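You operate a simulated robot arm through the tools that you are given. There is no shell and no other tool. Be economical: measure what you need, move in short steps, check, and stop when the job is done.

You run a simulated two-armed robot. Do the job below in one go: nothing can be reset, and whatever is moved stays where it is left.

Task
Slide the yellow tray back, wipe the dust where it stood and slide it forward again.
Fine: use the blue cloth and put it back; the tray is slid, not lifted, and keeps its blocks. What is to be rubbed or washed off counts as gone when no trace of it is left.

The check looks at the end state, three seconds after you hand in, the way a careful person would. Anything else that was tipped, shoved, dropped, spilled or broken makes it a failure. Flat cloth is picked up by pressing the open fingertips on it (5 to 10 N) and closing them slowly along it; thin cloth reads only 2 to 8 mm in the jaws.

Robot
Two 7-joint arms with two-finger parallel grippers on one trunk, on a base that drives. Base frame: it is fixed to the floor where the robot stands at the start and does not move with it; the origin is under the middle of the robot, x ahead of it, y to its left, z up. Lengths are in mm, angles in rad, forces in N, time in s.
The left shoulder is at the start at [30, 119, 1010], the right one opposite. With the tool pointing down near the work surface each hand reaches from about 280 to 680 mm from the robot's upright axis, wherever it stands, measured 20 degrees to its own side. Places, roughly: airing dial [700, 900, 900]; airing switch [500, 900, 900]; end lever [600, -3400, 900]; force dial [800, -2000, 900]; green switch [700, -2000, 900]; inflow valve [700, -1500, 900]; loading table [700, -300, 400]; outflow valve [800, -1500, 900]; press valve [800, -2300, 900]; purple lever [500, 500, 1000]; red stop [600, -3600, 900]; shaker dial [500, -1700, 900]; shaker switch [500, -1600, 900]; silver turntable [700, -500, 900]; teal lever [500, 700, 1000]; turntable lever [400, -200, 900]. Payload 3.43 kg a hand.
Tool frame (each hand has its own): the origin (TCP) lies between the finger pads and is the grasp point; the fingertips stand 30 mm ahead of it; z points along the fingers, y is the line along which they close. Largest opening 94 mm; finger width 28, thickness 10; the body of the gripper, 50 by 96 mm, starts 55 mm behind the TCP.
Orientation is told as [roll, pitch, yaw] about the base's x, y, z axes, in that order, counted from this pose: with the fingers straight down and closing along the base's y, the tool's x points along the base's -x, its y along +y and its z along -z.

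Tools
- The arms move only by the tool step_arm. It takes "left_motion", "right_motion" or both (then of equal length, played together; a hand with none holds still); each is a list of rows, each a list of 3 entries, a list of its own where there are three numbers: the opening, from 0 (shut) to 1 (fully open), then the shift along the tool's x, y, z in units of 250 mm (1.0 is 250 mm), then the turn, a rotation vector about the tool's x, y, z in units of 90 degrees (1.0 is 90 degrees). In form: [[gripper, [tx, ty, tz], [rx, ry, rz]], ...]. A call has 1 to 12 rows; each row is the pose to reach, as a shift and turn from the pose commanded when the call began, along the tool's axes at that moment. A call with a number of a shift or a turn outside -1 to 1 is refused whole. Each row takes 0.2 s and may step no farther than 50 mm and 0.15 rad from the row before; otherwise, or with a gripper value out of range, the whole call is refused. A pose out of reach is approached as far as the arm can. The call stops where the force on the tool passes 40 N (or 10 N more than at its start, if that is more) or the arm is blocked; 0.2 s more then pass. Each finger travels about 72 mm/s and halts on what it meets, pressing with about 20 N; the grip force reading is that of the motor and also rises with nothing between the fingers. The clock runs only during rows and for 0.2 s after the last one: add rows that repeat a pose to give the fingers time. The reply holds the time, the measured pose of the TCP, the force on the tool along the base axes, the opening and the grip force, in the units named above and with some noise, with the torque about the TCP (base axes, N m) and any sound that the robot's microphone picked up.
- Cameras (640 x 400 px; columns grow to the right, rows downward): "scene" is now at [38.6, 31.5, 1706.7]; the picture's right is [0.44, -0.90, 0.00], its down [-0.72, -0.35, -0.59] and it looks along [0.53, 0.26, -0.81] (base axes); focal length 248 px, centre (320, 200). "left" rides on the left gripper at [76, -14, -103] in its tool frame; the picture's right is [0.18, 0.98, 0.00], its down [-0.75, 0.14, -0.64] and it looks along [-0.63, 0.12, 0.77] (tool axes); focal length 243 px, centre (320, 200). "right" rides on the right gripper at [76, 14, -102] in its tool frame; the picture's right is [-0.18, 0.98, 0.00], its down [-0.75, -0.14, -0.64] and it looks along [-0.63, -0.12, 0.77] (tool axes); focal length 243 px, centre (320, 200). There is no depth. A picture from a camera that has moved, and an enlarged one, comes with that camera's place and axes in the base frame and with its lens.
- grab_frame(camera): a new picture of that camera. It takes no simulated time.
- move_column(by): slides the trunk up (or, below 0, down) by that many mm; the arms and the scene camera ride with it, the base frame stays. It gives what a move gives, with no picture.
- roll_base(legs): drives the robot by 1 to 6 legs, each [ahead, turn to the left] in mm and rad, along the robot's own axes; the way and the turn of a leg run together, so that a leg with both is an arc; at most 1500 mm and 3.142 rad a leg. The arms and the cameras ride along, it lands a little off, and it stops where it bumps. It gives what a move gives.
- pan_tilt(pan, tilt): turns the head with the scene camera to pan (to the left, within 2.496 rad either way) and tilt (down, from -0.506 to 1.204), counted from straight ahead of the robot. It gives what a move gives.
- enlarge(camera, box): a new picture of the part [left, top, right, bottom] of that camera's present view, enlarged. It takes no simulated time.
- hand_in(): hands the job in; it is judged then, once.

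Work in short steps. Places have to be worked out from the pictures, the camera data and where the tool is seen: move nearer, look again, correct. Check each grasp and each placing, and mend what went wrong. You have 120 turns and 88 pictures in all, those below and enlarged ones among them. Open the grippers and draw the arms clear of the work before you hand the job in, unless the task says otherwise; then end with one line.

The tools are called as a command line: name --argument value ..., lists and objects as JSON in quotes. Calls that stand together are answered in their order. step_arm: Moves the arms, as the interface text tells. Its arguments: {"type":"object","properties":{"left_motion":{"type":"array","items":{"type":"array"}},"right_motion":{"type":"array","items":{"type":"array"}}},"required":[]} The other tools are called the same way: move_column (by) slides the trunk up or down; roll_base (legs) drives the base; pan_tilt (pan, tilt) turns the head that bears the scene camera; grab_frame (camera) takes a picture; enlarge (camera, box) takes an enlarged picture of a part of a camera's view; hand_in () hands the job in.

At the start:

```text
t: 0.0
left_tcp_pos: [506.1, 255.7, 1130.1]
left_orientation: [0.0, 0.0, 0.0]
left_contact_force: [-0.2, -1.2, -0.4]
left_moment: [0.02, 0.01, -0.01]
left_grip_width: 93.8
left_grip_force: 0.0
right_tcp_pos: [357.0, -70.3, 1140.9]
right_orientation: [0.0, 0.0, 0.0]
right_contact_force: [0.3, -0.2, 0.3]
right_moment: [-0.01, 0.0, -0.01]
right_grip_width: 94.0
right_grip_force: 0.0
trunk travel left (down, up): [-275.0, 135.0]
robot x, y, heading: [-3.5, -0.8, 0.002]
head pan, tilt: [0.456, 0.939]
```

scene: 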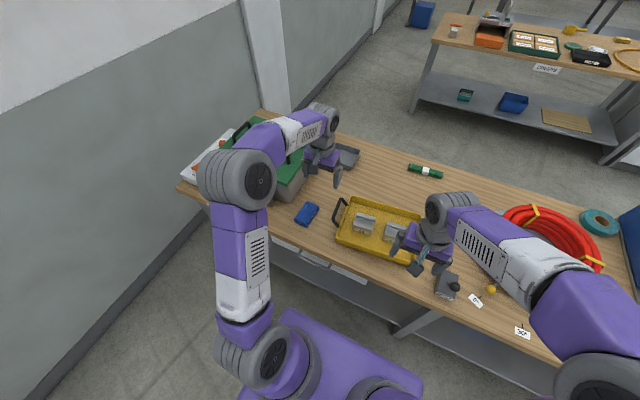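
right: 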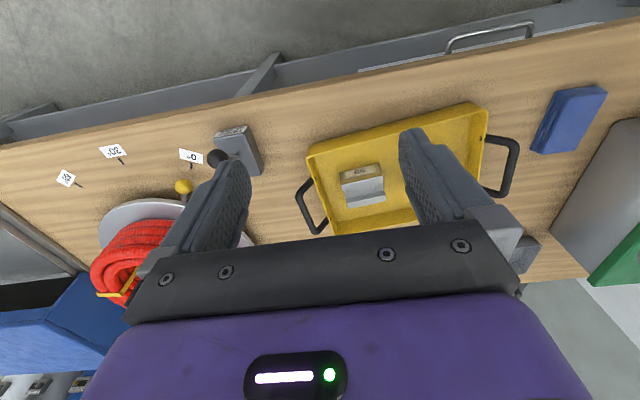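
left: 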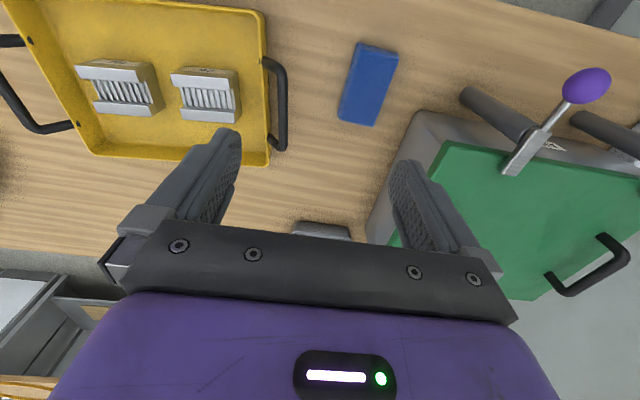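

I'll begin with closer looks at the tray area to judge the table height and what's around it.

enlarge --camera "scene" --box '[270, 120, 470, 300]'

enlarge --camera "left" --box '[0, 0, 420, 250]'

enlarge --camera "right" --box '[200, 40, 620, 290]'

```text
2.22 times, centred on (370, 210) of scene
camera zoom: at [38.6, 31.5, 1706.7], right [0.44, -0.9, 0.0], down [-0.72, -0.35, -0.59], along [0.53, 0.26, -0.81], focal length 551 px, centre (209, 178)
```

zoom: 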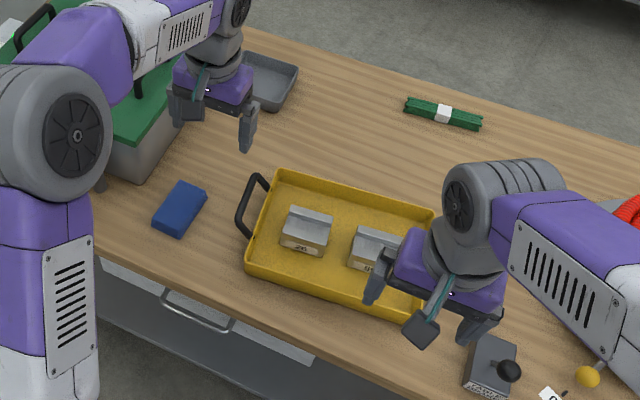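

```text
1.52 times, centred on (210, 125) of left
camera zoom: at [429.8, 243.2, 1232.8], right [-0.18, 0.98, 0.0], down [0.75, 0.14, 0.64], along [0.63, 0.12, -0.77], focal length 370 px, centre (488, 314)
```

zoom: 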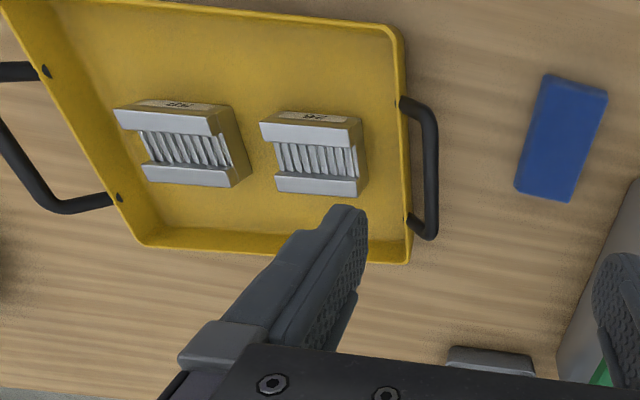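

```text
1.52 times, centred on (410, 165) of right
camera zoom: at [279.9, -56.1, 1242.2], right [0.18, 0.98, 0.0], down [0.75, -0.14, 0.64], along [0.63, -0.12, -0.77], focal length 370 px, centre (183, 253)
```

zoom: 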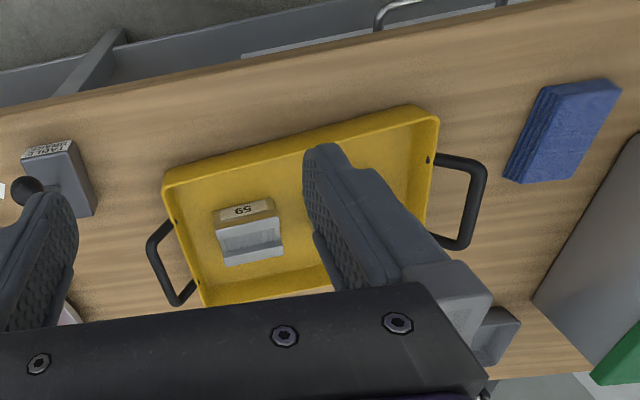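

Cloth looks to be at about (518, 332, top z 836), the tray about x 465–690, y −105–195, the table front edge at x≈390. I check the room in front of the base before driving a little nearer.

pan_tilt --pan 0.1 --tilt 1.2

grab_frame --camera "scene"

```text
t: 0.8
left_tcp_pos: [506.3, 257.5, 1129.6]
left_orientation: [0.0, 0.0, 0.001]
left_contact_force: [0.1, 0.2, -0.3]
left_moment: [-0.04, 0.04, -0.03]
left_grip_width: 94.0
left_grip_force: 0.1
right_tcp_pos: [357.1, -70.0, 1140.4]
right_orientation: [0.0, -0.001, 0.0]
right_contact_force: [-0.5, 0.1, 0.8]
right_moment: [0.03, -0.01, -0.05]
right_grip_width: 93.9
right_grip_force: 0.1
trunk travel left (down, up): [-275.0, 135.0]
robot x, y, heading: [-0.2, -3.0, 0.002]
head pan, tilt: [0.099, 1.201]
```

```text
81 pictures are left
camera scene: at [28.3, 4.9, 1689.7], right [0.1, -0.99, 0.0], down [-0.93, -0.09, -0.36], along [0.36, 0.04, -0.93], focal length 248 px, centre (320, 200)
```

scene: 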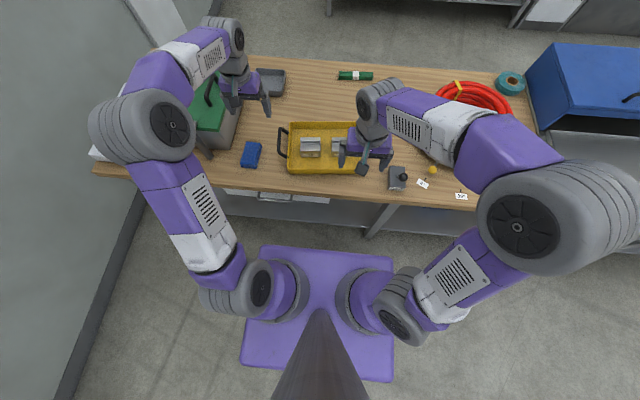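

The base front is at x≈270 and the table front at ≈390, so a 70 mm drive is safe. I drive, then look with the head turned to the tray.

roll_base --legs '[[70, 0]]'

pan_tilt --pan 0.1 --tilt 0.95

grab_frame --camera "scene"

grab_frame --camera "right"

```text
t: 1.9
left_tcp_pos: [576.2, 255.9, 1130.3]
left_orientation: [0.0, 0.002, 0.0]
left_contact_force: [-0.6, 0.3, -0.4]
left_moment: [0.01, 0.05, 0.0]
left_grip_width: 94.0
left_grip_force: 0.1
right_tcp_pos: [426.4, -69.3, 1140.0]
right_orientation: [-0.001, -0.001, -0.001]
right_contact_force: [0.0, -0.4, 0.0]
right_moment: [0.0, 0.0, 0.0]
right_grip_width: 94.2
right_grip_force: 0.0
trunk travel left (down, up): [-275.0, 135.0]
robot x, y, heading: [66.8, -1.0, 0.002]
head pan, tilt: [0.099, 1.201]
```

```text
t: 2.6
left_tcp_pos: [575.6, 256.4, 1130.9]
left_orientation: [0.0, 0.001, -0.001]
left_contact_force: [0.7, -0.7, 0.3]
left_moment: [0.0, 0.02, -0.01]
left_grip_width: 94.1
left_grip_force: 0.0
right_tcp_pos: [426.3, -69.9, 1140.8]
right_orientation: [0.0, -0.002, 0.001]
right_contact_force: [-0.1, -0.1, 0.4]
right_moment: [-0.02, -0.01, 0.01]
right_grip_width: 93.7
right_grip_force: 0.1
trunk travel left (down, up): [-275.0, 135.0]
robot x, y, heading: [69.6, -0.1, -0.005]
head pan, tilt: [0.099, 0.949]
```

```text
80 pictures are left
camera scene: at [114.2, 6.4, 1705.9], right [0.1, -0.99, 0.0], down [-0.81, -0.08, -0.58], along [0.58, 0.06, -0.81], focal length 248 px, centre (320, 200)
```

scene: 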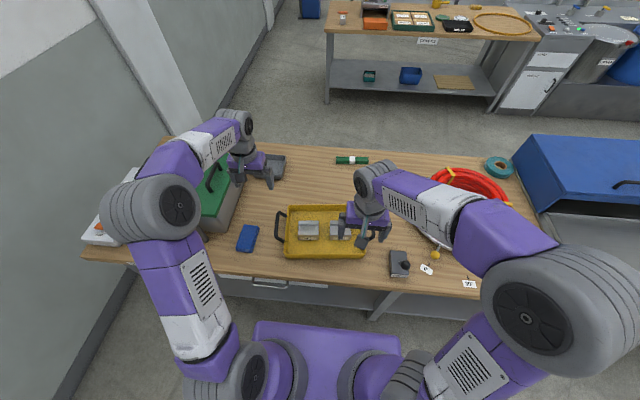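

```text
79 pictures are left
camera right: at [349.2, -56.0, 1242.3], right [0.18, 0.98, 0.0], down [0.75, -0.14, 0.64], along [0.63, -0.12, -0.77], focal length 243 px, centre (320, 200)
```

right: 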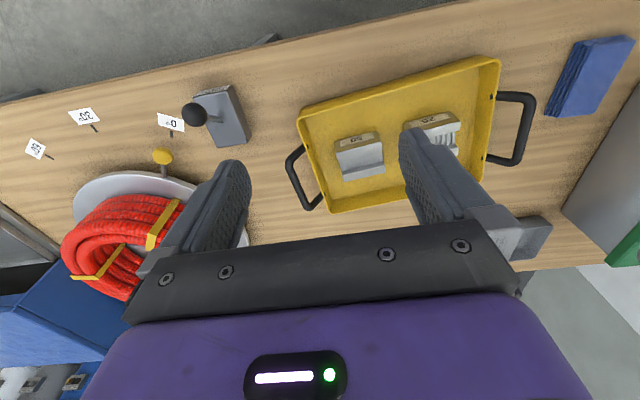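

I enlarge both views of the tray to fix its corners and rim height.

enlarge --camera "scene" --box '[225, 185, 415, 285]'

enlarge --camera "right" --box '[270, 30, 640, 240]'

enlarge --camera "left" --box '[0, 0, 420, 250]'

```text
3.37 times, centred on (320, 235) of scene
camera zoom: at [114.2, 6.4, 1705.9], right [0.1, -0.99, 0.0], down [-0.81, -0.08, -0.58], along [0.58, 0.06, -0.81], focal length 835 px, centre (320, 82)
```

zoom: 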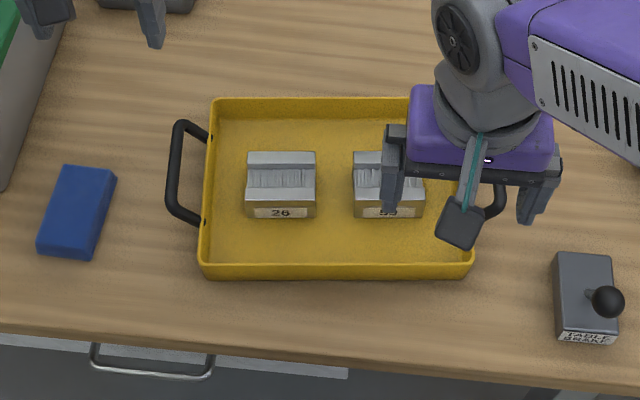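

```text
1.73 times, centred on (455, 135) of right
camera zoom: at [349.2, -56.0, 1242.3], right [0.18, 0.98, 0.0], down [0.75, -0.14, 0.64], along [0.63, -0.12, -0.77], focal length 420 px, centre (86, 312)
```

zoom: 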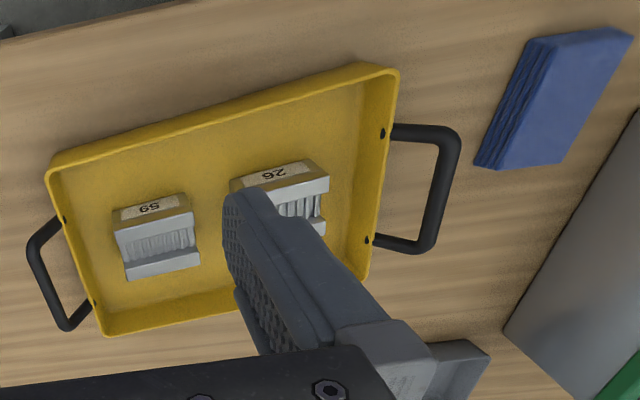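

```text
1.52 times, centred on (210, 125) of left
camera zoom: at [499.1, 243.3, 1232.9], right [-0.18, 0.98, 0.0], down [0.75, 0.14, 0.64], along [0.63, 0.12, -0.77], focal length 370 px, centre (488, 314)
```

zoom: 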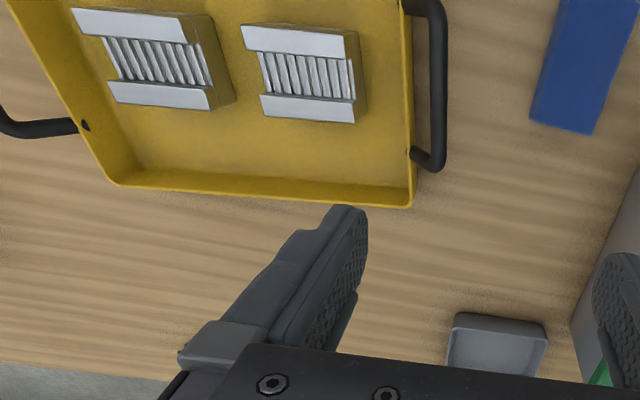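

Rim comes out at z≈862, with the front rim running from (462, 175) to (491, −118), so the tray is yawed about +0.1. I'll pinch the front wall with both hands, fingers closing across it. First both hands go above it at z=1000, turned.

step_arm --left_motion '[[1, [0.04, -0.048, 0.047], [0, 0, 0.085]], [1, [0.08, -0.095, 0.095], [0, 0, 0.17]], [1, [0.12, -0.143, 0.142], [0, 0, 0.255]], [1, [0.16, -0.19, 0.19], [0, 0, 0.34]], [0.9, [0.2, -0.238, 0.236], [0, 0, 0.425]], [0.8, [0.24, -0.286, 0.284], [0, 0, 0.51]], [0.7, [0.28, -0.333, 0.33], [0, 0, 0.595]], [0.6, [0.32, -0.38, 0.38], [0, 0, 0.68]], [0.6, [0.36, -0.43, 0.425], [0, 0, 0.765]], [0.6, [0.4, -0.476, 0.473], [0, 0, 0.85]], [0.6, [0.436, -0.524, 0.52], [0, 0, 0.936]]]' --right_motion '[[1, [-0.022, 0, 0.051], [0, 0, -0.09]], [1, [-0.044, 0, 0.103], [0, 0, -0.18]], [1, [-0.066, 0, 0.154], [0, 0, -0.27]], [1, [-0.088, 0, 0.205], [0, 0, -0.36]], [0.9, [-0.11, 0, 0.256], [0, 0, -0.45]], [0.8, [-0.132, 0, 0.308], [0, 0, -0.54]], [0.7, [-0.154, 0, 0.359], [0, 0, -0.63]], [0.6, [-0.176, 0, 0.41], [0, 0, -0.72]], [0.6, [-0.198, 0, 0.46], [0, 0, -0.81]], [0.6, [-0.22, 0, 0.513], [0, 0, -0.9]], [0.6, [-0.24, 0, 0.564], [0, 0, -0.99]]]'

grab_frame --camera "scene"

grab_frame --camera "left"

grab_frame --camera "right"

```text
t: 5.0
left_tcp_pos: [469.4, 125.6, 1000.6]
left_orientation: [0.002, 0.0, -1.472]
left_contact_force: [-0.3, 0.2, 0.2]
left_moment: [-0.01, 0.0, -0.01]
left_grip_width: 56.4
left_grip_force: 0.1
right_tcp_pos: [486.8, -71.3, 999.6]
right_orientation: [-0.001, 0.001, 1.557]
right_contact_force: [0.3, -0.2, 0.1]
right_moment: [0.03, -0.01, -0.03]
right_grip_width: 56.6
right_grip_force: 0.0
trunk travel left (down, up): [-275.0, 135.0]
robot x, y, heading: [67.6, 0.1, -0.001]
head pan, tilt: [0.099, 0.949]
```

```text
75 pictures are left
camera scene: at [115.2, 6.0, 1705.9], right [0.1, -0.99, 0.0], down [-0.81, -0.08, -0.58], along [0.58, 0.06, -0.81], focal length 248 px, centre (320, 200)
```

scene: 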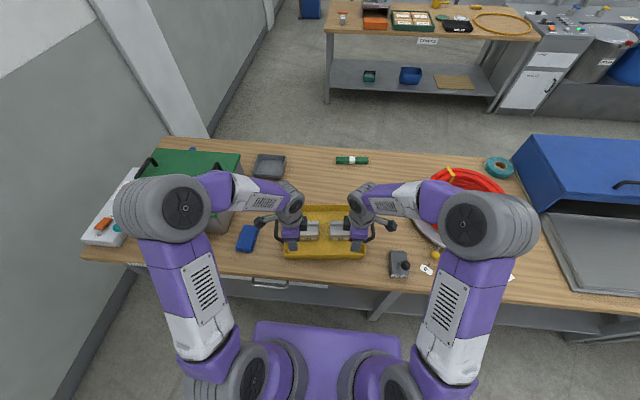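

```text
74 pictures are left
camera left: at [445.8, 201.1, 1103.5], right [0.96, 0.28, 0.0], down [0.21, -0.74, 0.64], along [0.18, -0.62, -0.77], focal length 243 px, centre (320, 200)
```

left: 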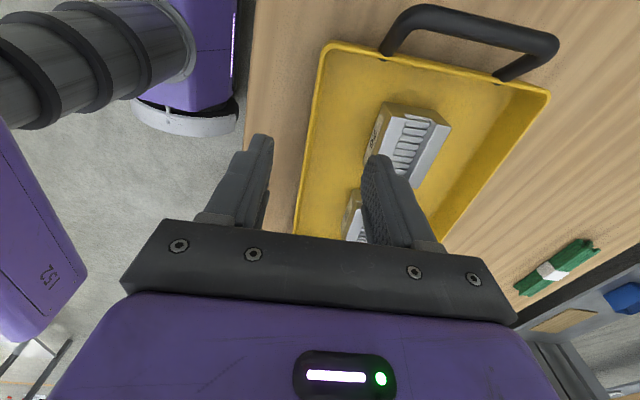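

```text
73 pictures are left
camera right: at [470.9, -146.9, 1100.8], right [-0.98, 0.2, 0.0], down [0.15, 0.75, 0.64], along [0.13, 0.63, -0.77], focal length 243 px, centre (320, 200)
```

right: 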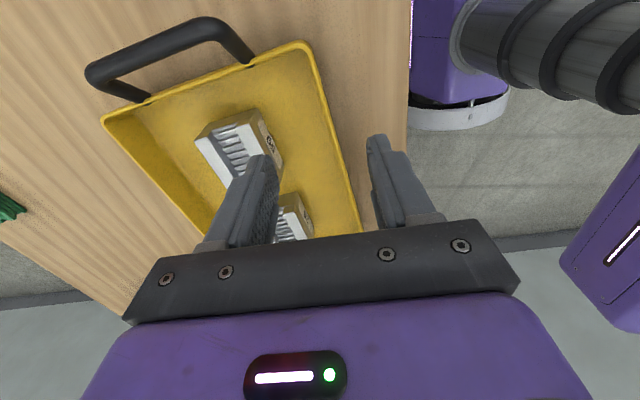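

The rim lies between the fingers of both hands. I trim the right yaw and lower both to TCP z≈872 (tips 20 mm below the rim).

step_arm --left_motion '[[0.6, [0, -0.01, 0.15], [0, 0, 0]], [0.6, [0, -0.01, 0.3], [0, 0, 0]], [0.6, [0, -0.01, 0.42], [0, 0, 0]], [0.6, [0, -0.01, 0.512], [0, 0, 0]]]' --right_motion '[[0.6, [0, -0.004, 0.15], [0, 0, -0.07]], [0.6, [0, -0.004, 0.3], [0, 0, -0.07]], [0.6, [0, -0.004, 0.42], [0, 0, -0.07]], [0.6, [0, -0.004, 0.51], [0, 0, -0.07]]]'

grab_frame --camera "left"

grab_frame --camera "right"

```text
t: 6.0
left_tcp_pos: [465.9, 128.8, 874.9]
left_orientation: [-0.001, -0.001, -1.469]
left_contact_force: [-0.3, 0.2, 0.3]
left_moment: [0.02, 0.06, -0.01]
left_grip_width: 56.3
left_grip_force: 0.0
right_tcp_pos: [488.2, -70.4, 872.3]
right_orientation: [0.001, 0.0, 1.664]
right_contact_force: [0.2, 0.0, -0.2]
right_moment: [0.01, 0.0, -0.01]
right_grip_width: 56.1
right_grip_force: 0.0
trunk travel left (down, up): [-275.0, 135.0]
robot x, y, heading: [66.6, 0.3, -0.003]
head pan, tilt: [0.099, 0.949]
```

```text
72 pictures are left
camera left: at [444.0, 202.6, 977.1], right [0.96, 0.28, 0.0], down [0.22, -0.74, 0.64], along [0.18, -0.62, -0.77], focal length 243 px, centre (320, 200)
```

left: 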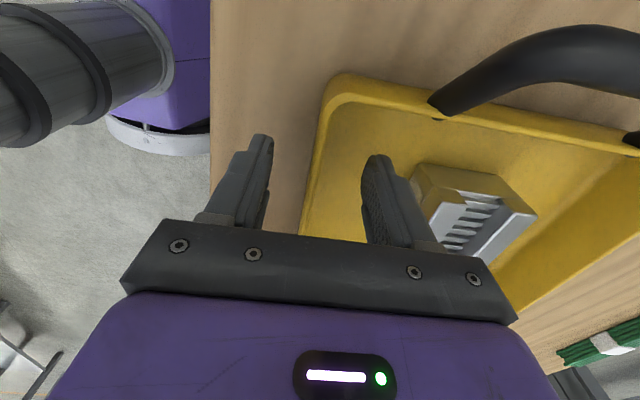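

```text
71 pictures are left
camera right: at [479.8, -147.3, 974.5], right [-1.0, 0.09, 0.0], down [0.07, 0.76, 0.64], along [0.06, 0.64, -0.77], focal length 243 px, centre (320, 200)
```

right: 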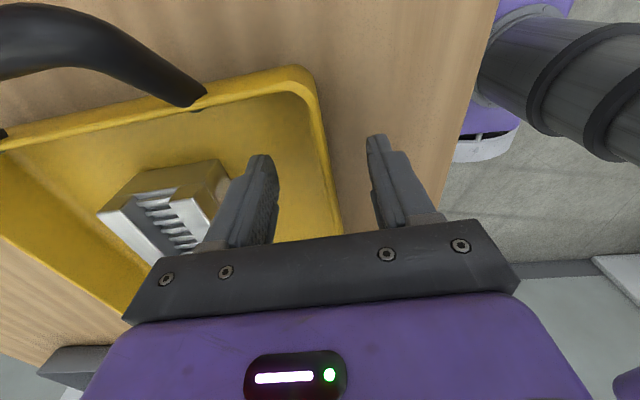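

Measured in the pictures, the rim is about 6 mm nearer me than the finger midpoint in both hands. I shift by that and close slowly on the wall.

step_arm --left_motion '[[0.6, [0, -0.024, 0.014], [0, 0, 0]], [0.45, [0, -0.024, 0.014], [0, 0, 0]], [0.3, [0, -0.024, 0.014], [0, 0, 0]], [0.2, [0, -0.024, 0.014], [0, 0, 0]], [0.1, [0, -0.024, 0.014], [0, 0, 0]], [0.0, [0, -0.024, 0.014], [0, 0, 0]], [0.0, [0, -0.024, 0.014], [0, 0, 0]]]' --right_motion '[[0.6, [0, 0.024, 0.008], [0, 0, 0]], [0.45, [0, 0.024, 0.008], [0, 0, 0]], [0.3, [0, 0.024, 0.008], [0, 0, 0]], [0.2, [0, 0.024, 0.008], [0, 0, 0]], [0.1, [0, 0.024, 0.008], [0, 0, 0]], [0.0, [0, 0.024, 0.008], [0, 0, 0]], [0.0, [0, 0.024, 0.008], [0, 0, 0]]]'

grab_frame --camera "left"

grab_frame --camera "scene"

```text
t: 7.6
left_tcp_pos: [460.4, 126.8, 870.8]
left_orientation: [0.002, -0.002, -1.47]
left_contact_force: [6.8, 0.4, 0.1]
left_moment: [-0.11, -0.05, 0.25]
left_grip_width: 8.2
left_grip_force: 20.0
right_tcp_pos: [480.3, -70.4, 871.2]
right_orientation: [0.002, 0.0, 1.669]
right_contact_force: [-0.3, -2.5, 4.1]
right_moment: [0.0, -0.05, 0.44]
right_grip_width: 8.6
right_grip_force: 20.0
trunk travel left (down, up): [-275.0, 135.0]
robot x, y, heading: [70.3, -1.8, 0.001]
head pan, tilt: [0.099, 0.949]
```

```text
70 pictures are left
camera left: at [438.2, 201.4, 973.4], right [0.96, 0.28, 0.0], down [0.22, -0.74, 0.64], along [0.18, -0.62, -0.77], focal length 243 px, centre (320, 200)
```

left: 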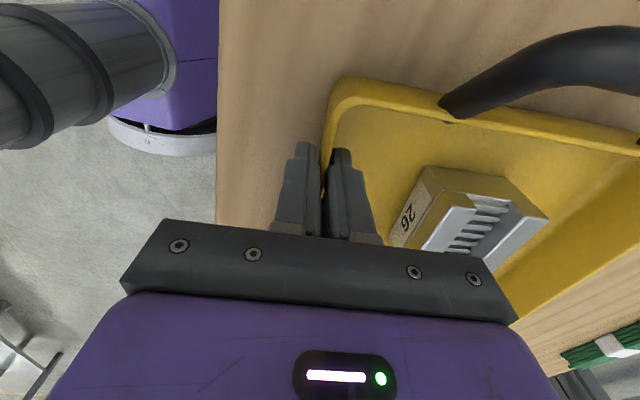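

```text
69 pictures are left
camera scene: at [115.3, 6.4, 1705.9], right [0.1, -0.99, 0.0], down [-0.81, -0.08, -0.58], along [0.58, 0.06, -0.81], focal length 248 px, centre (320, 200)
```

scene: 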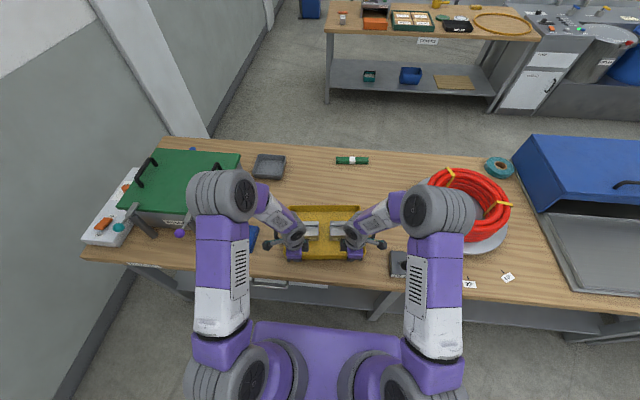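

Both hands hold the wall (8 mm). I slide the tray back by half first: 115 mm in x and −12 in y.

step_arm --left_motion '[[0, [-0.004, 0.02, 0], [0, 0, 0]], [0, [-0.012, 0.055, 0], [0, 0, 0]], [0, [-0.02, 0.095, 0], [0, 0, 0]], [0, [-0.029, 0.138, 0], [0, 0, 0]], [0, [-0.039, 0.182, 0], [0, 0, 0]], [0, [-0.048, 0.226, 0], [0, 0, 0]], [0, [-0.057, 0.27, 0], [0, 0, 0]], [0, [-0.067, 0.315, 0], [0, 0, 0]], [0, [-0.076, 0.36, 0], [0, 0, 0]], [0, [-0.085, 0.4, 0], [0, 0, 0]], [0, [-0.092, 0.435, 0], [0, 0, 0]], [0, [-0.096, 0.453, 0], [0, 0, 0]]]' --right_motion '[[0, [0.004, -0.02, 0], [0, 0, 0]], [0, [0.012, -0.055, 0], [0, 0, 0]], [0, [0.02, -0.095, 0], [0, 0, 0]], [0, [0.029, -0.138, 0], [0, 0, 0]], [0, [0.038, -0.182, 0], [0, 0, 0]], [0, [0.047, -0.226, 0], [0, 0, 0]], [0, [0.056, -0.27, 0], [0, 0, 0]], [0, [0.065, -0.315, 0], [0, 0, 0]], [0, [0.075, -0.36, 0], [0, 0, 0]], [0, [0.083, -0.4, 0], [0, 0, 0]], [0, [0.09, -0.435, 0], [0, 0, 0]], [0, [0.094, -0.453, 0], [0, 0, 0]]]'

grab_frame --camera "scene"

```text
t: 10.2
left_tcp_pos: [573.9, 112.7, 869.4]
left_orientation: [0.002, 0.0, -1.47]
left_contact_force: [-4.7, 2.7, 19.3]
left_moment: [-0.01, 0.01, 0.29]
left_grip_width: 8.3
left_grip_force: 19.8
right_tcp_pos: [595.2, -83.6, 870.0]
right_orientation: [-0.004, 0.001, 1.667]
right_contact_force: [-3.2, -2.0, -6.2]
right_moment: [-0.46, -0.06, 0.42]
right_grip_width: 8.4
right_grip_force: 20.2
trunk travel left (down, up): [-275.0, 135.0]
robot x, y, heading: [70.6, 4.6, -0.001]
head pan, tilt: [0.099, 0.949]
```

```text
68 pictures are left
camera scene: at [112.7, 6.0, 1706.0], right [0.1, -0.99, 0.0], down [-0.81, -0.08, -0.58], along [0.58, 0.06, -0.81], focal length 248 px, centre (320, 200)
```

scene: 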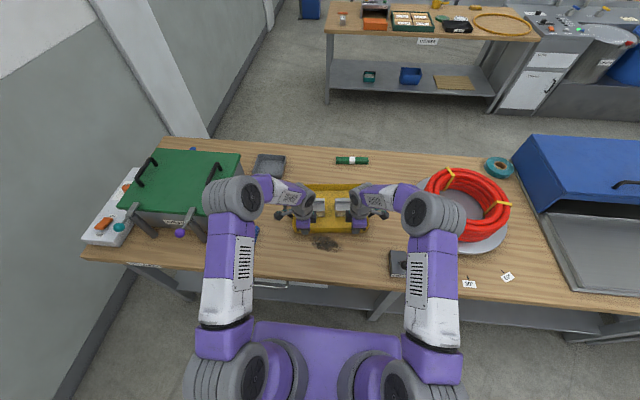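

It slid well and dust is coming into view near (325, 242). Same again for the second half, easing the left hand up 1 mm as it presses down a bit.

step_arm --left_motion '[[0, [-0.004, 0.02, -0.004], [0, 0, 0]], [0, [-0.012, 0.055, -0.004], [0, 0, 0]], [0, [-0.02, 0.095, -0.004], [0, 0, 0]], [0, [-0.029, 0.138, -0.004], [0, 0, 0]], [0, [-0.039, 0.182, -0.004], [0, 0, 0]], [0, [-0.048, 0.226, -0.004], [0, 0, 0]], [0, [-0.057, 0.27, -0.004], [0, 0, 0]], [0, [-0.067, 0.315, -0.004], [0, 0, 0]], [0, [-0.076, 0.36, -0.004], [0, 0, 0]], [0, [-0.085, 0.4, -0.004], [0, 0, 0]], [0, [-0.092, 0.435, -0.004], [0, 0, 0]], [0, [-0.096, 0.453, -0.004], [0, 0, 0]]]' --right_motion '[[0, [0.004, -0.02, 0], [0, 0, 0]], [0, [0.012, -0.055, 0], [0, 0, 0]], [0, [0.02, -0.095, 0], [0, 0, 0]], [0, [0.029, -0.138, 0], [0, 0, 0]], [0, [0.038, -0.182, 0], [0, 0, 0]], [0, [0.047, -0.226, 0], [0, 0, 0]], [0, [0.056, -0.27, 0], [0, 0, 0]], [0, [0.065, -0.315, 0], [0, 0, 0]], [0, [0.075, -0.36, 0], [0, 0, 0]], [0, [0.083, -0.4, 0], [0, 0, 0]], [0, [0.09, -0.435, 0], [0, 0, 0]], [0, [0.094, -0.453, 0], [0, 0, 0]]]'

grab_frame --camera "scene"

```text
t: 12.8
left_tcp_pos: [686.1, 101.1, 870.4]
left_orientation: [0.0, 0.0, -1.469]
left_contact_force: [3.4, -9.1, -0.3]
left_moment: [-0.52, -0.12, 0.43]
left_grip_width: 8.6
left_grip_force: 19.6
right_tcp_pos: [710.8, -95.1, 870.0]
right_orientation: [-0.002, 0.001, 1.666]
right_contact_force: [-9.3, 10.7, 10.0]
right_moment: [0.28, 0.06, 0.41]
right_grip_width: 8.8
right_grip_force: 19.7
trunk travel left (down, up): [-275.0, 135.0]
robot x, y, heading: [68.2, -1.1, 0.001]
head pan, tilt: [0.099, 0.949]
```

```text
67 pictures are left
camera scene: at [112.7, 6.9, 1706.0], right [0.1, -0.99, 0.0], down [-0.81, -0.08, -0.58], along [0.58, 0.06, -0.81], focal length 248 px, centre (320, 200)
```

scene: 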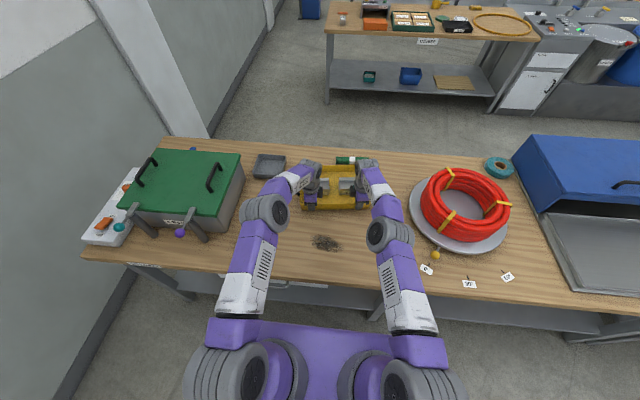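

The tray is fully back and the dust shows as one patch at about (550, 25). I open both hands and rise straight up.

step_arm --left_motion '[[0.15, [0, 0, 0], [0, 0, 0]], [0.3, [0, 0, 0], [0, 0, 0]], [0.45, [0, 0, 0], [0, 0, 0]], [0.5, [0, 0, -0.05], [0, 0, 0]], [0.5, [0, 0, -0.2], [0, 0, 0]], [0.5, [0, 0, -0.38], [0, 0, 0]], [0.5, [0, 0, -0.56], [0, 0, 0]]]' --right_motion '[[0.15, [0, 0, 0], [0, 0, 0]], [0.3, [0, 0, 0], [0, 0, 0]], [0.45, [0, 0, 0], [0, 0, 0]], [0.5, [0, 0, -0.05], [0, 0, 0]], [0.5, [0, 0, -0.2], [0, 0, 0]], [0.5, [0, 0, -0.38], [0, 0, 0]], [0.5, [0, 0, -0.56], [0, 0, 0]]]'

```text
t: 14.4
left_tcp_pos: [687.8, 99.7, 1006.9]
left_orientation: [0.001, 0.0, -1.469]
left_contact_force: [-0.1, -0.7, 0.0]
left_moment: [0.01, -0.02, -0.01]
left_grip_width: 47.0
left_grip_force: 0.0
right_tcp_pos: [710.5, -97.1, 1010.0]
right_orientation: [-0.003, 0.001, 1.665]
right_contact_force: [0.1, -0.5, 0.4]
right_moment: [-0.01, 0.01, -0.01]
right_grip_width: 47.1
right_grip_force: 0.0
trunk travel left (down, up): [-275.0, 135.0]
robot x, y, heading: [69.5, -0.3, 0.001]
head pan, tilt: [0.099, 0.949]
```

I bring the left hand over the cloth (≈533, 325), turned back to the default yaw, and draw the right hand back out of the way.

step_arm --left_motion '[[0.5, [0.089, -0.048, 0], [0, 0, -0.085]], [0.5, [0.178, -0.095, 0], [0, 0, -0.17]], [0.6, [0.268, -0.143, 0], [0, 0, -0.255]], [0.7, [0.357, -0.19, 0], [0, 0, -0.34]], [0.8, [0.446, -0.238, 0], [0, 0, -0.425]], [0.8, [0.535, -0.286, 0], [0, 0, -0.51]], [0.8, [0.624, -0.333, 0], [0, 0, -0.595]], [0.8, [0.713, -0.381, 0], [0, 0, -0.68]], [0.8, [0.803, -0.429, 0], [0, 0, -0.765]], [0.8, [0.88, -0.476, 0], [0, 0, -0.85]], [0.8, [0.955, -0.524, 0], [0, 0, -0.936]]]' --right_motion '[[0.5, [0.014, 0.085, -0.018], [0, 0, 0]], [0.5, [0.027, 0.17, -0.036], [0, 0, 0]], [0.5, [0.041, 0.256, -0.055], [0, 0, 0]], [0.5, [0.055, 0.341, -0.073], [0, 0, 0]], [0.5, [0.068, 0.426, -0.09], [0, 0, 0]], [0.5, [0.082, 0.512, -0.11], [0, 0, 0]], [0.5, [0.095, 0.597, -0.127], [0, 0, 0]], [0.5, [0.109, 0.682, -0.145], [0, 0, 0]], [0.5, [0.123, 0.768, -0.164], [0, 0, 0]], [0.5, [0.136, 0.853, -0.182], [0, 0, 0]], [0.5, [0.15, 0.938, -0.2], [0, 0, 0]]]'

grab_frame --camera "left"

grab_frame --camera "scene"

```text
t: 16.8
left_tcp_pos: [532.9, 324.3, 1009.4]
left_orientation: [-0.001, -0.001, 0.003]
left_contact_force: [0.6, 0.9, -0.1]
left_moment: [-0.01, 0.03, 0.01]
left_grip_width: 75.3
left_grip_force: 0.0
right_tcp_pos: [480.3, -154.7, 1061.8]
right_orientation: [-0.002, 0.0, 1.665]
right_contact_force: [0.2, -0.1, 0.3]
right_moment: [-0.02, -0.02, 0.0]
right_grip_width: 46.9
right_grip_force: 0.0
trunk travel left (down, up): [-275.0, 135.0]
robot x, y, heading: [69.2, -0.4, 0.001]
head pan, tilt: [0.099, 0.949]
```

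```text
66 pictures are left
camera left: at [456.0, 310.7, 1112.4], right [-0.19, 0.98, 0.0], down [0.75, 0.14, 0.64], along [0.63, 0.12, -0.77], focal length 243 px, centre (320, 200)
```

left: 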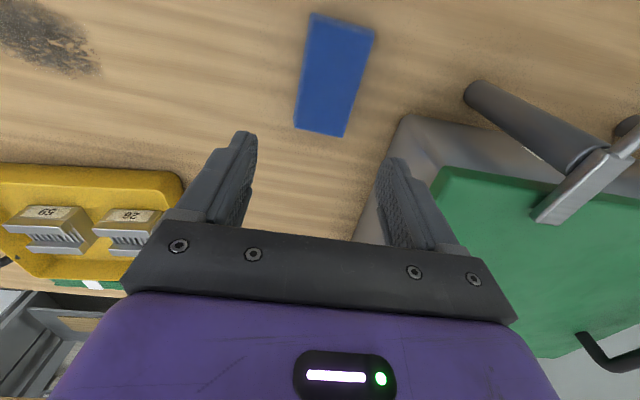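

```text
65 pictures are left
camera scene: at [113.2, 6.7, 1705.9], right [0.1, -0.99, 0.0], down [-0.81, -0.08, -0.58], along [0.58, 0.06, -0.81], focal length 248 px, centre (320, 200)
```

scene: 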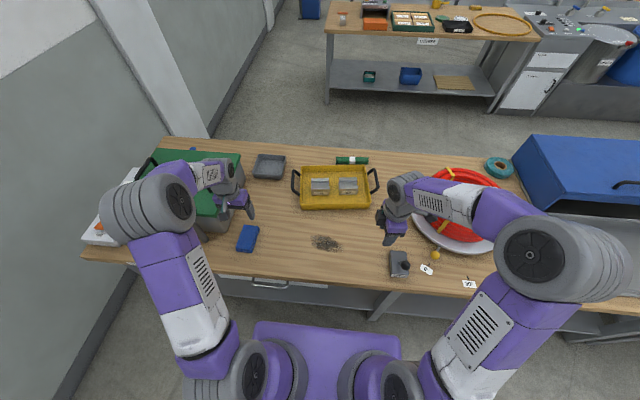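

Cloth top measures x 470–578, y 304–366: a folded pad, 62 mm wide, lying straight. I enlarge it once to see its thickness and the dust's extent before gripping.

enlarge --camera "scene" --box '[220, 190, 380, 290]'

step_arm --left_motion '[[0.92, [0.018, 0.022, 0.15], [0, 0, 0]], [0.92, [0.036, 0.043, 0.3], [0, 0, 0]], [0.92, [0.036, 0.043, 0.45], [0, 0, 0]], [0.92, [0.036, 0.043, 0.52], [0, 0, 0]], [0.92, [0.036, 0.043, 0.52], [0, 0, 0]]]'

grab_frame --camera "left"

```text
4.00 times, centred on (300, 240) of scene
camera zoom: at [113.2, 6.7, 1705.9], right [0.1, -0.99, 0.0], down [-0.81, -0.08, -0.58], along [0.58, 0.06, -0.81], focal length 991 px, centre (400, 40)
```

zoom: 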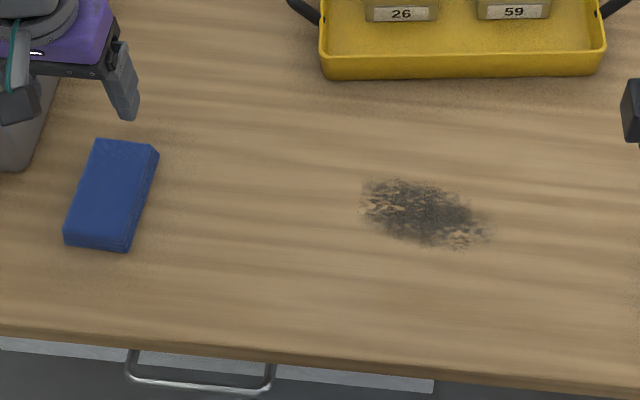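

```text
t: 18.0
left_tcp_pos: [526.2, 334.9, 878.6]
left_orientation: [0.001, -0.001, 0.001]
left_contact_force: [0.5, 0.4, -0.6]
left_moment: [-0.01, 0.01, -0.03]
left_grip_width: 86.7
left_grip_force: 0.2
right_tcp_pos: [481.6, -155.0, 1060.3]
right_orientation: [0.0, -0.001, 1.664]
right_contact_force: [-0.2, -0.3, 0.1]
right_moment: [0.04, 0.02, -0.01]
right_grip_width: 46.7
right_grip_force: 0.1
trunk travel left (down, up): [-275.0, 135.0]
robot x, y, heading: [70.6, 4.6, 0.001]
head pan, tilt: [0.099, 0.949]
```

```text
63 pictures are left
camera left: at [449.3, 321.6, 980.9], right [-0.18, 0.98, 0.0], down [0.75, 0.14, 0.64], along [0.63, 0.12, -0.77], focal length 243 px, centre (320, 200)
```

left: 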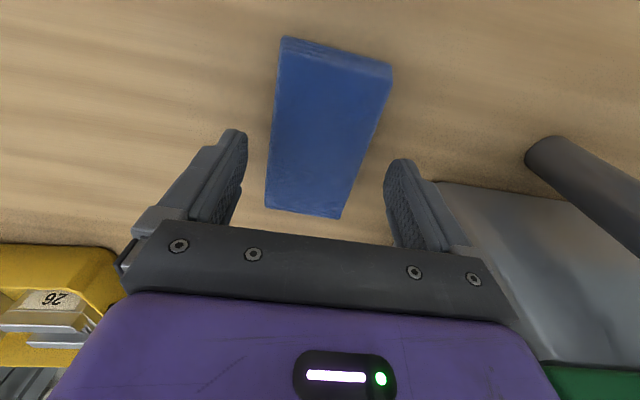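

The pad (centre 525, 335) sits between the open fingers. I lower in small steps toward the table, watching the force.

step_arm --left_motion '[[0.92, [0, 0, 0.06], [0, 0, 0]], [0.92, [0, 0, 0.1], [0, 0, 0]], [0.92, [0, 0, 0.112], [0, 0, 0]], [0.92, [0, 0, 0.12], [0, 0, 0]]]'

```text
t: 19.0
left_tcp_pos: [525.8, 336.4, 850.1]
left_orientation: [-0.001, -0.003, -0.001]
left_contact_force: [0.9, -0.3, 5.3]
left_moment: [-0.21, 0.05, -0.01]
left_grip_width: 86.5
left_grip_force: 0.1
right_tcp_pos: [479.8, -154.6, 1060.8]
right_orientation: [0.0, 0.001, 1.665]
right_contact_force: [-0.4, -0.8, 0.5]
right_moment: [0.03, 0.01, 0.03]
right_grip_width: 47.0
right_grip_force: 0.1
trunk travel left (down, up): [-275.0, 135.0]
robot x, y, heading: [69.9, -1.8, -0.005]
head pan, tilt: [0.099, 0.949]
```

Tips touch the table at z≈820, so the pad is about 16 mm thick. I raise 3 mm and close slowly on the pad's sides.

step_arm --left_motion '[[0.92, [0, 0, -0.012], [0, 0, 0]], [0.8, [0, 0, -0.012], [0, 0, 0]], [0.7, [0, 0, -0.012], [0, 0, 0]], [0.62, [0, 0, -0.012], [0, 0, 0]], [0.56, [0, 0, -0.012], [0, 0, 0]], [0.5, [0, 0, -0.012], [0, 0, 0]], [0.5, [0, 0, -0.012], [0, 0, 0]]]'

grab_frame --camera "left"

```text
t: 20.6
left_tcp_pos: [523.6, 336.1, 852.8]
left_orientation: [-0.001, -0.002, 0.0]
left_contact_force: [-0.7, -0.8, -0.2]
left_moment: [-0.02, 0.0, 0.0]
left_grip_width: 64.7
left_grip_force: 20.1
right_tcp_pos: [481.2, -154.9, 1062.3]
right_orientation: [0.0, 0.001, 1.664]
right_contact_force: [-0.2, -0.1, 0.3]
right_moment: [0.0, 0.01, -0.02]
right_grip_width: 46.9
right_grip_force: 0.1
trunk travel left (down, up): [-275.0, 135.0]
robot x, y, heading: [67.1, -0.8, 0.001]
head pan, tilt: [0.099, 0.949]
```

```text
62 pictures are left
camera left: at [448.2, 321.6, 955.5], right [-0.18, 0.98, 0.0], down [0.75, 0.14, 0.64], along [0.63, 0.12, -0.77], focal length 243 px, centre (320, 200)
```

left: 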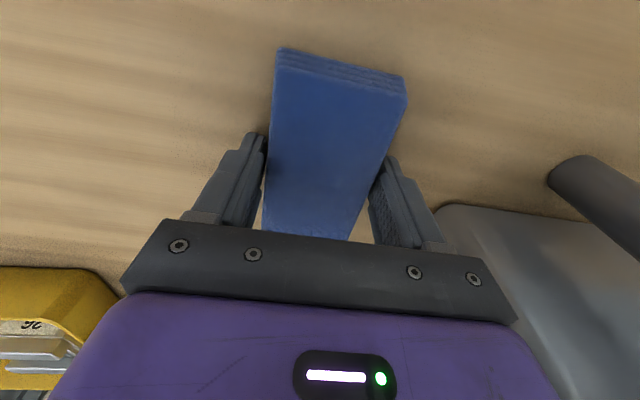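

The pad is held firmly (64.7 mm, 20 N). I lift 60 mm and check that it comes along.

step_arm --left_motion '[[0.4, [0, 0, -0.04], [0, 0, 0]], [0.4, [0, 0, -0.14], [0, 0, 0]], [0.4, [0, 0, -0.25], [0, 0, 0]]]'

grab_frame --camera "left"

```text
t: 21.4
left_tcp_pos: [524.9, 335.9, 916.2]
left_orientation: [0.0, 0.001, 0.0]
left_contact_force: [0.7, 0.3, -0.3]
left_moment: [0.02, 0.03, 0.02]
left_grip_width: 37.7
left_grip_force: 0.1
right_tcp_pos: [480.7, -156.4, 1061.3]
right_orientation: [0.0, 0.0, 1.665]
right_contact_force: [-0.5, 0.8, 0.4]
right_moment: [0.0, 0.0, -0.04]
right_grip_width: 47.0
right_grip_force: 0.0
trunk travel left (down, up): [-275.0, 135.0]
robot x, y, heading: [68.4, -0.6, 0.001]
head pan, tilt: [0.099, 0.949]
```

```text
61 pictures are left
camera left: at [449.1, 321.9, 1018.9], right [-0.18, 0.98, 0.0], down [0.75, 0.14, 0.64], along [0.63, 0.12, -0.77], focal length 243 px, centre (320, 200)
```

left: 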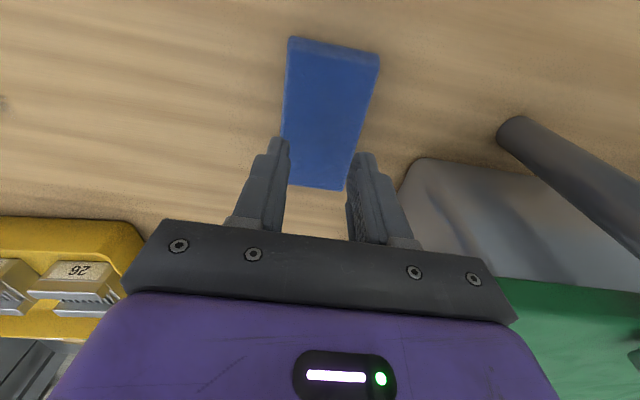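

The pad slipped out and stayed in place, so I use the advised way: press the tips (38 mm open) on its top and close slowly. First down to contact.

step_arm --left_motion '[[0.4, [0, 0, 0.1], [0, 0, 0]], [0.4, [0, 0, 0.18], [0, 0, 0]], [0.4, [0, 0, 0.2], [0, 0, 0]], [0.4, [0, 0, 0.21], [0, 0, 0]]]'

```text
t: 22.0
left_tcp_pos: [525.5, 334.7, 876.4]
left_orientation: [0.0, 0.001, 0.001]
left_contact_force: [-4.6, -2.3, 11.1]
left_moment: [-0.1, 0.11, -0.03]
left_grip_width: 37.6
left_grip_force: 0.0
right_tcp_pos: [479.8, -154.7, 1061.0]
right_orientation: [-0.001, 0.0, 1.667]
right_contact_force: [-0.1, -0.1, -0.3]
right_moment: [-0.03, -0.01, 0.03]
right_grip_width: 46.9
right_grip_force: 0.0
trunk travel left (down, up): [-275.0, 135.0]
robot x, y, heading: [69.2, -0.4, -0.0]
head pan, tilt: [0.099, 0.949]
stopped in row 2 (left hand): the force on the tool passed its limit at 54 N (the readings are from after the stop); the commanded pose is now the measured one
```

Pad top is really at z≈846, and I am pressing with about 11 N. I ease 0.3 mm up and close slowly along it.

step_arm --left_motion '[[0.4, [0, 0, -0.001], [0, 0, 0]], [0.36, [0, 0, 0], [0, 0, 0]], [0.32, [0, 0, 0], [0, 0, 0]], [0.28, [0, 0, 0], [0, 0, 0]], [0.24, [0, 0, 0], [0, 0, 0]], [0.2, [0, 0, 0], [0, 0, 0]], [0.16, [0, 0, 0], [0, 0, 0]], [0.12, [0, 0, 0], [0, 0, 0]], [0.08, [0, 0, 0], [0, 0, 0]], [0.04, [0, 0, 0], [0, 0, 0]], [0.0, [0, 0, 0], [0, 0, 0]], [0.0, [0, 0, 0], [0, 0, 0]]]'

grab_frame --camera "left"

```text
t: 24.6
left_tcp_pos: [527.5, 336.0, 877.3]
left_orientation: [0.001, 0.0, 0.001]
left_contact_force: [0.5, -2.7, 14.9]
left_moment: [-0.06, 0.03, -0.03]
left_grip_width: 0.1
left_grip_force: 19.8
right_tcp_pos: [480.0, -155.1, 1059.4]
right_orientation: [-0.002, 0.0, 1.666]
right_contact_force: [0.0, -0.5, 0.9]
right_moment: [0.03, -0.03, 0.05]
right_grip_width: 46.9
right_grip_force: 0.1
trunk travel left (down, up): [-275.0, 135.0]
robot x, y, heading: [73.8, -0.4, 0.002]
head pan, tilt: [0.099, 0.949]
```

```text
60 pictures are left
camera left: at [449.9, 321.6, 980.1], right [-0.19, 0.98, 0.0], down [0.75, 0.14, 0.64], along [0.63, 0.12, -0.77], focal length 243 px, centre (320, 200)
```

left: 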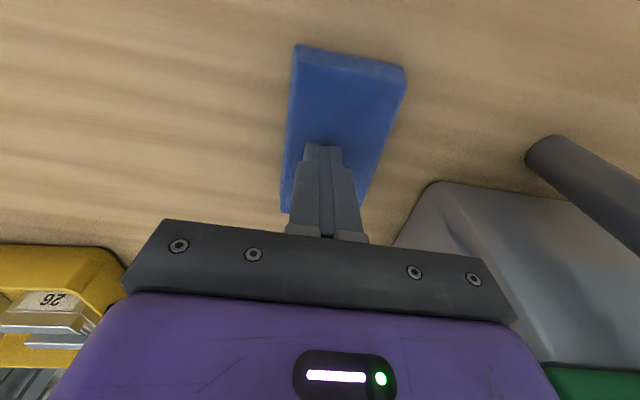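

Jaws shut on nothing: the pad is too firm to bunch, so a side grip is right after all but must be deeper and firmer. I rise, open wide, and look at where the pad is now.

step_arm --left_motion '[[0.0, [0, 0, -0.08], [0, 0, 0]], [0.3, [0, 0, -0.12], [0, 0, 0]], [0.6, [0, 0, -0.12], [0, 0, 0]], [0.9, [0, 0, -0.12], [0, 0, 0]], [0.92, [0, 0, -0.12], [0, 0, 0]]]'

grab_frame --camera "left"

```text
t: 25.8
left_tcp_pos: [527.0, 337.4, 907.1]
left_orientation: [-0.001, 0.001, 0.001]
left_contact_force: [-0.2, 0.0, -0.6]
left_moment: [-0.01, -0.01, 0.02]
left_grip_width: 86.4
left_grip_force: 0.1
right_tcp_pos: [481.1, -154.4, 1059.1]
right_orientation: [0.0, -0.001, 1.664]
right_contact_force: [-0.3, 0.0, 0.6]
right_moment: [0.01, 0.02, -0.03]
right_grip_width: 47.1
right_grip_force: 0.0
trunk travel left (down, up): [-275.0, 135.0]
robot x, y, heading: [72.4, -1.2, -0.001]
head pan, tilt: [0.099, 0.949]
```

```text
59 pictures are left
camera left: at [450.2, 323.1, 1008.5], right [-0.19, 0.98, 0.0], down [0.75, 0.14, 0.64], along [0.63, 0.12, -0.77], focal length 243 px, centre (320, 200)
```

left: 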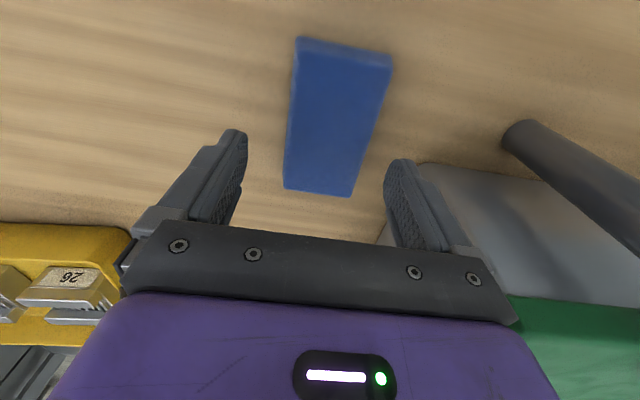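

The pad's centre is now about (522, 343). I shift 6 mm left, lower around it to just above the table, and close fully with a longer hold.

step_arm --left_motion '[[0.92, [0.012, 0.024, 0], [0, 0, 0]], [0.92, [0.012, 0.024, 0.1], [0, 0, 0]], [0.92, [0.012, 0.024, 0.19], [0, 0, 0]], [0.92, [0.012, 0.024, 0.22], [0, 0, 0]], [0.8, [0.012, 0.024, 0.222], [0, 0, 0]], [0.7, [0.012, 0.024, 0.222], [0, 0, 0]], [0.6, [0.012, 0.024, 0.222], [0, 0, 0]], [0.4, [0.012, 0.024, 0.222], [0, 0, 0]], [0.0, [0.012, 0.024, 0.222], [0, 0, 0]], [0.0, [0.012, 0.024, 0.222], [0, 0, 0]], [0.0, [0.012, 0.024, 0.222], [0, 0, 0]], [0.0, [0.012, 0.024, 0.222], [0, 0, 0]]]'

step_arm --left_motion '[[0.0, [0, 0, -0.008], [0, 0, 0]], [0.0, [0, 0, -0.02], [0, 0, 0]], [0.0, [0, 0, -0.04], [0, 0, 0]], [0.0, [0, 0, -0.06], [0, 0, 0]]]'

grab_frame --camera "left"

```text
t: 28.4
left_tcp_pos: [523.8, 342.1, 853.8]
left_orientation: [0.0, 0.001, 0.001]
left_contact_force: [1.1, 0.4, 2.4]
left_moment: [0.03, -0.01, 0.02]
left_grip_width: 64.1
left_grip_force: 20.0
right_tcp_pos: [480.5, -154.6, 1060.4]
right_orientation: [0.002, 0.0, 1.665]
right_contact_force: [0.4, 0.6, 0.2]
right_moment: [0.04, -0.03, -0.03]
right_grip_width: 46.8
right_grip_force: 0.0
trunk travel left (down, up): [-275.0, 135.0]
robot x, y, heading: [68.6, 1.8, -0.0]
head pan, tilt: [0.099, 0.949]
```

```text
t: 29.4
left_tcp_pos: [523.1, 341.0, 867.5]
left_orientation: [0.001, 0.0, 0.001]
left_contact_force: [-0.3, -0.4, -0.7]
left_moment: [0.0, -0.03, 0.0]
left_grip_width: 64.1
left_grip_force: 20.0
right_tcp_pos: [480.6, -155.0, 1060.6]
right_orientation: [0.0, 0.0, 1.666]
right_contact_force: [0.7, -0.1, 0.1]
right_moment: [0.02, -0.04, 0.02]
right_grip_width: 46.8
right_grip_force: 0.1
trunk travel left (down, up): [-275.0, 135.0]
robot x, y, heading: [66.0, 1.5, 0.002]
head pan, tilt: [0.099, 0.949]
```

```text
58 pictures are left
camera left: at [446.9, 327.9, 969.5], right [-0.19, 0.98, 0.0], down [0.75, 0.14, 0.64], along [0.63, 0.12, -0.77], focal length 243 px, centre (320, 200)
```

left: 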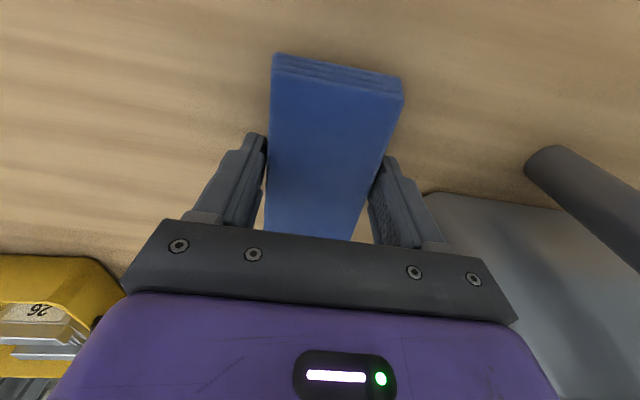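

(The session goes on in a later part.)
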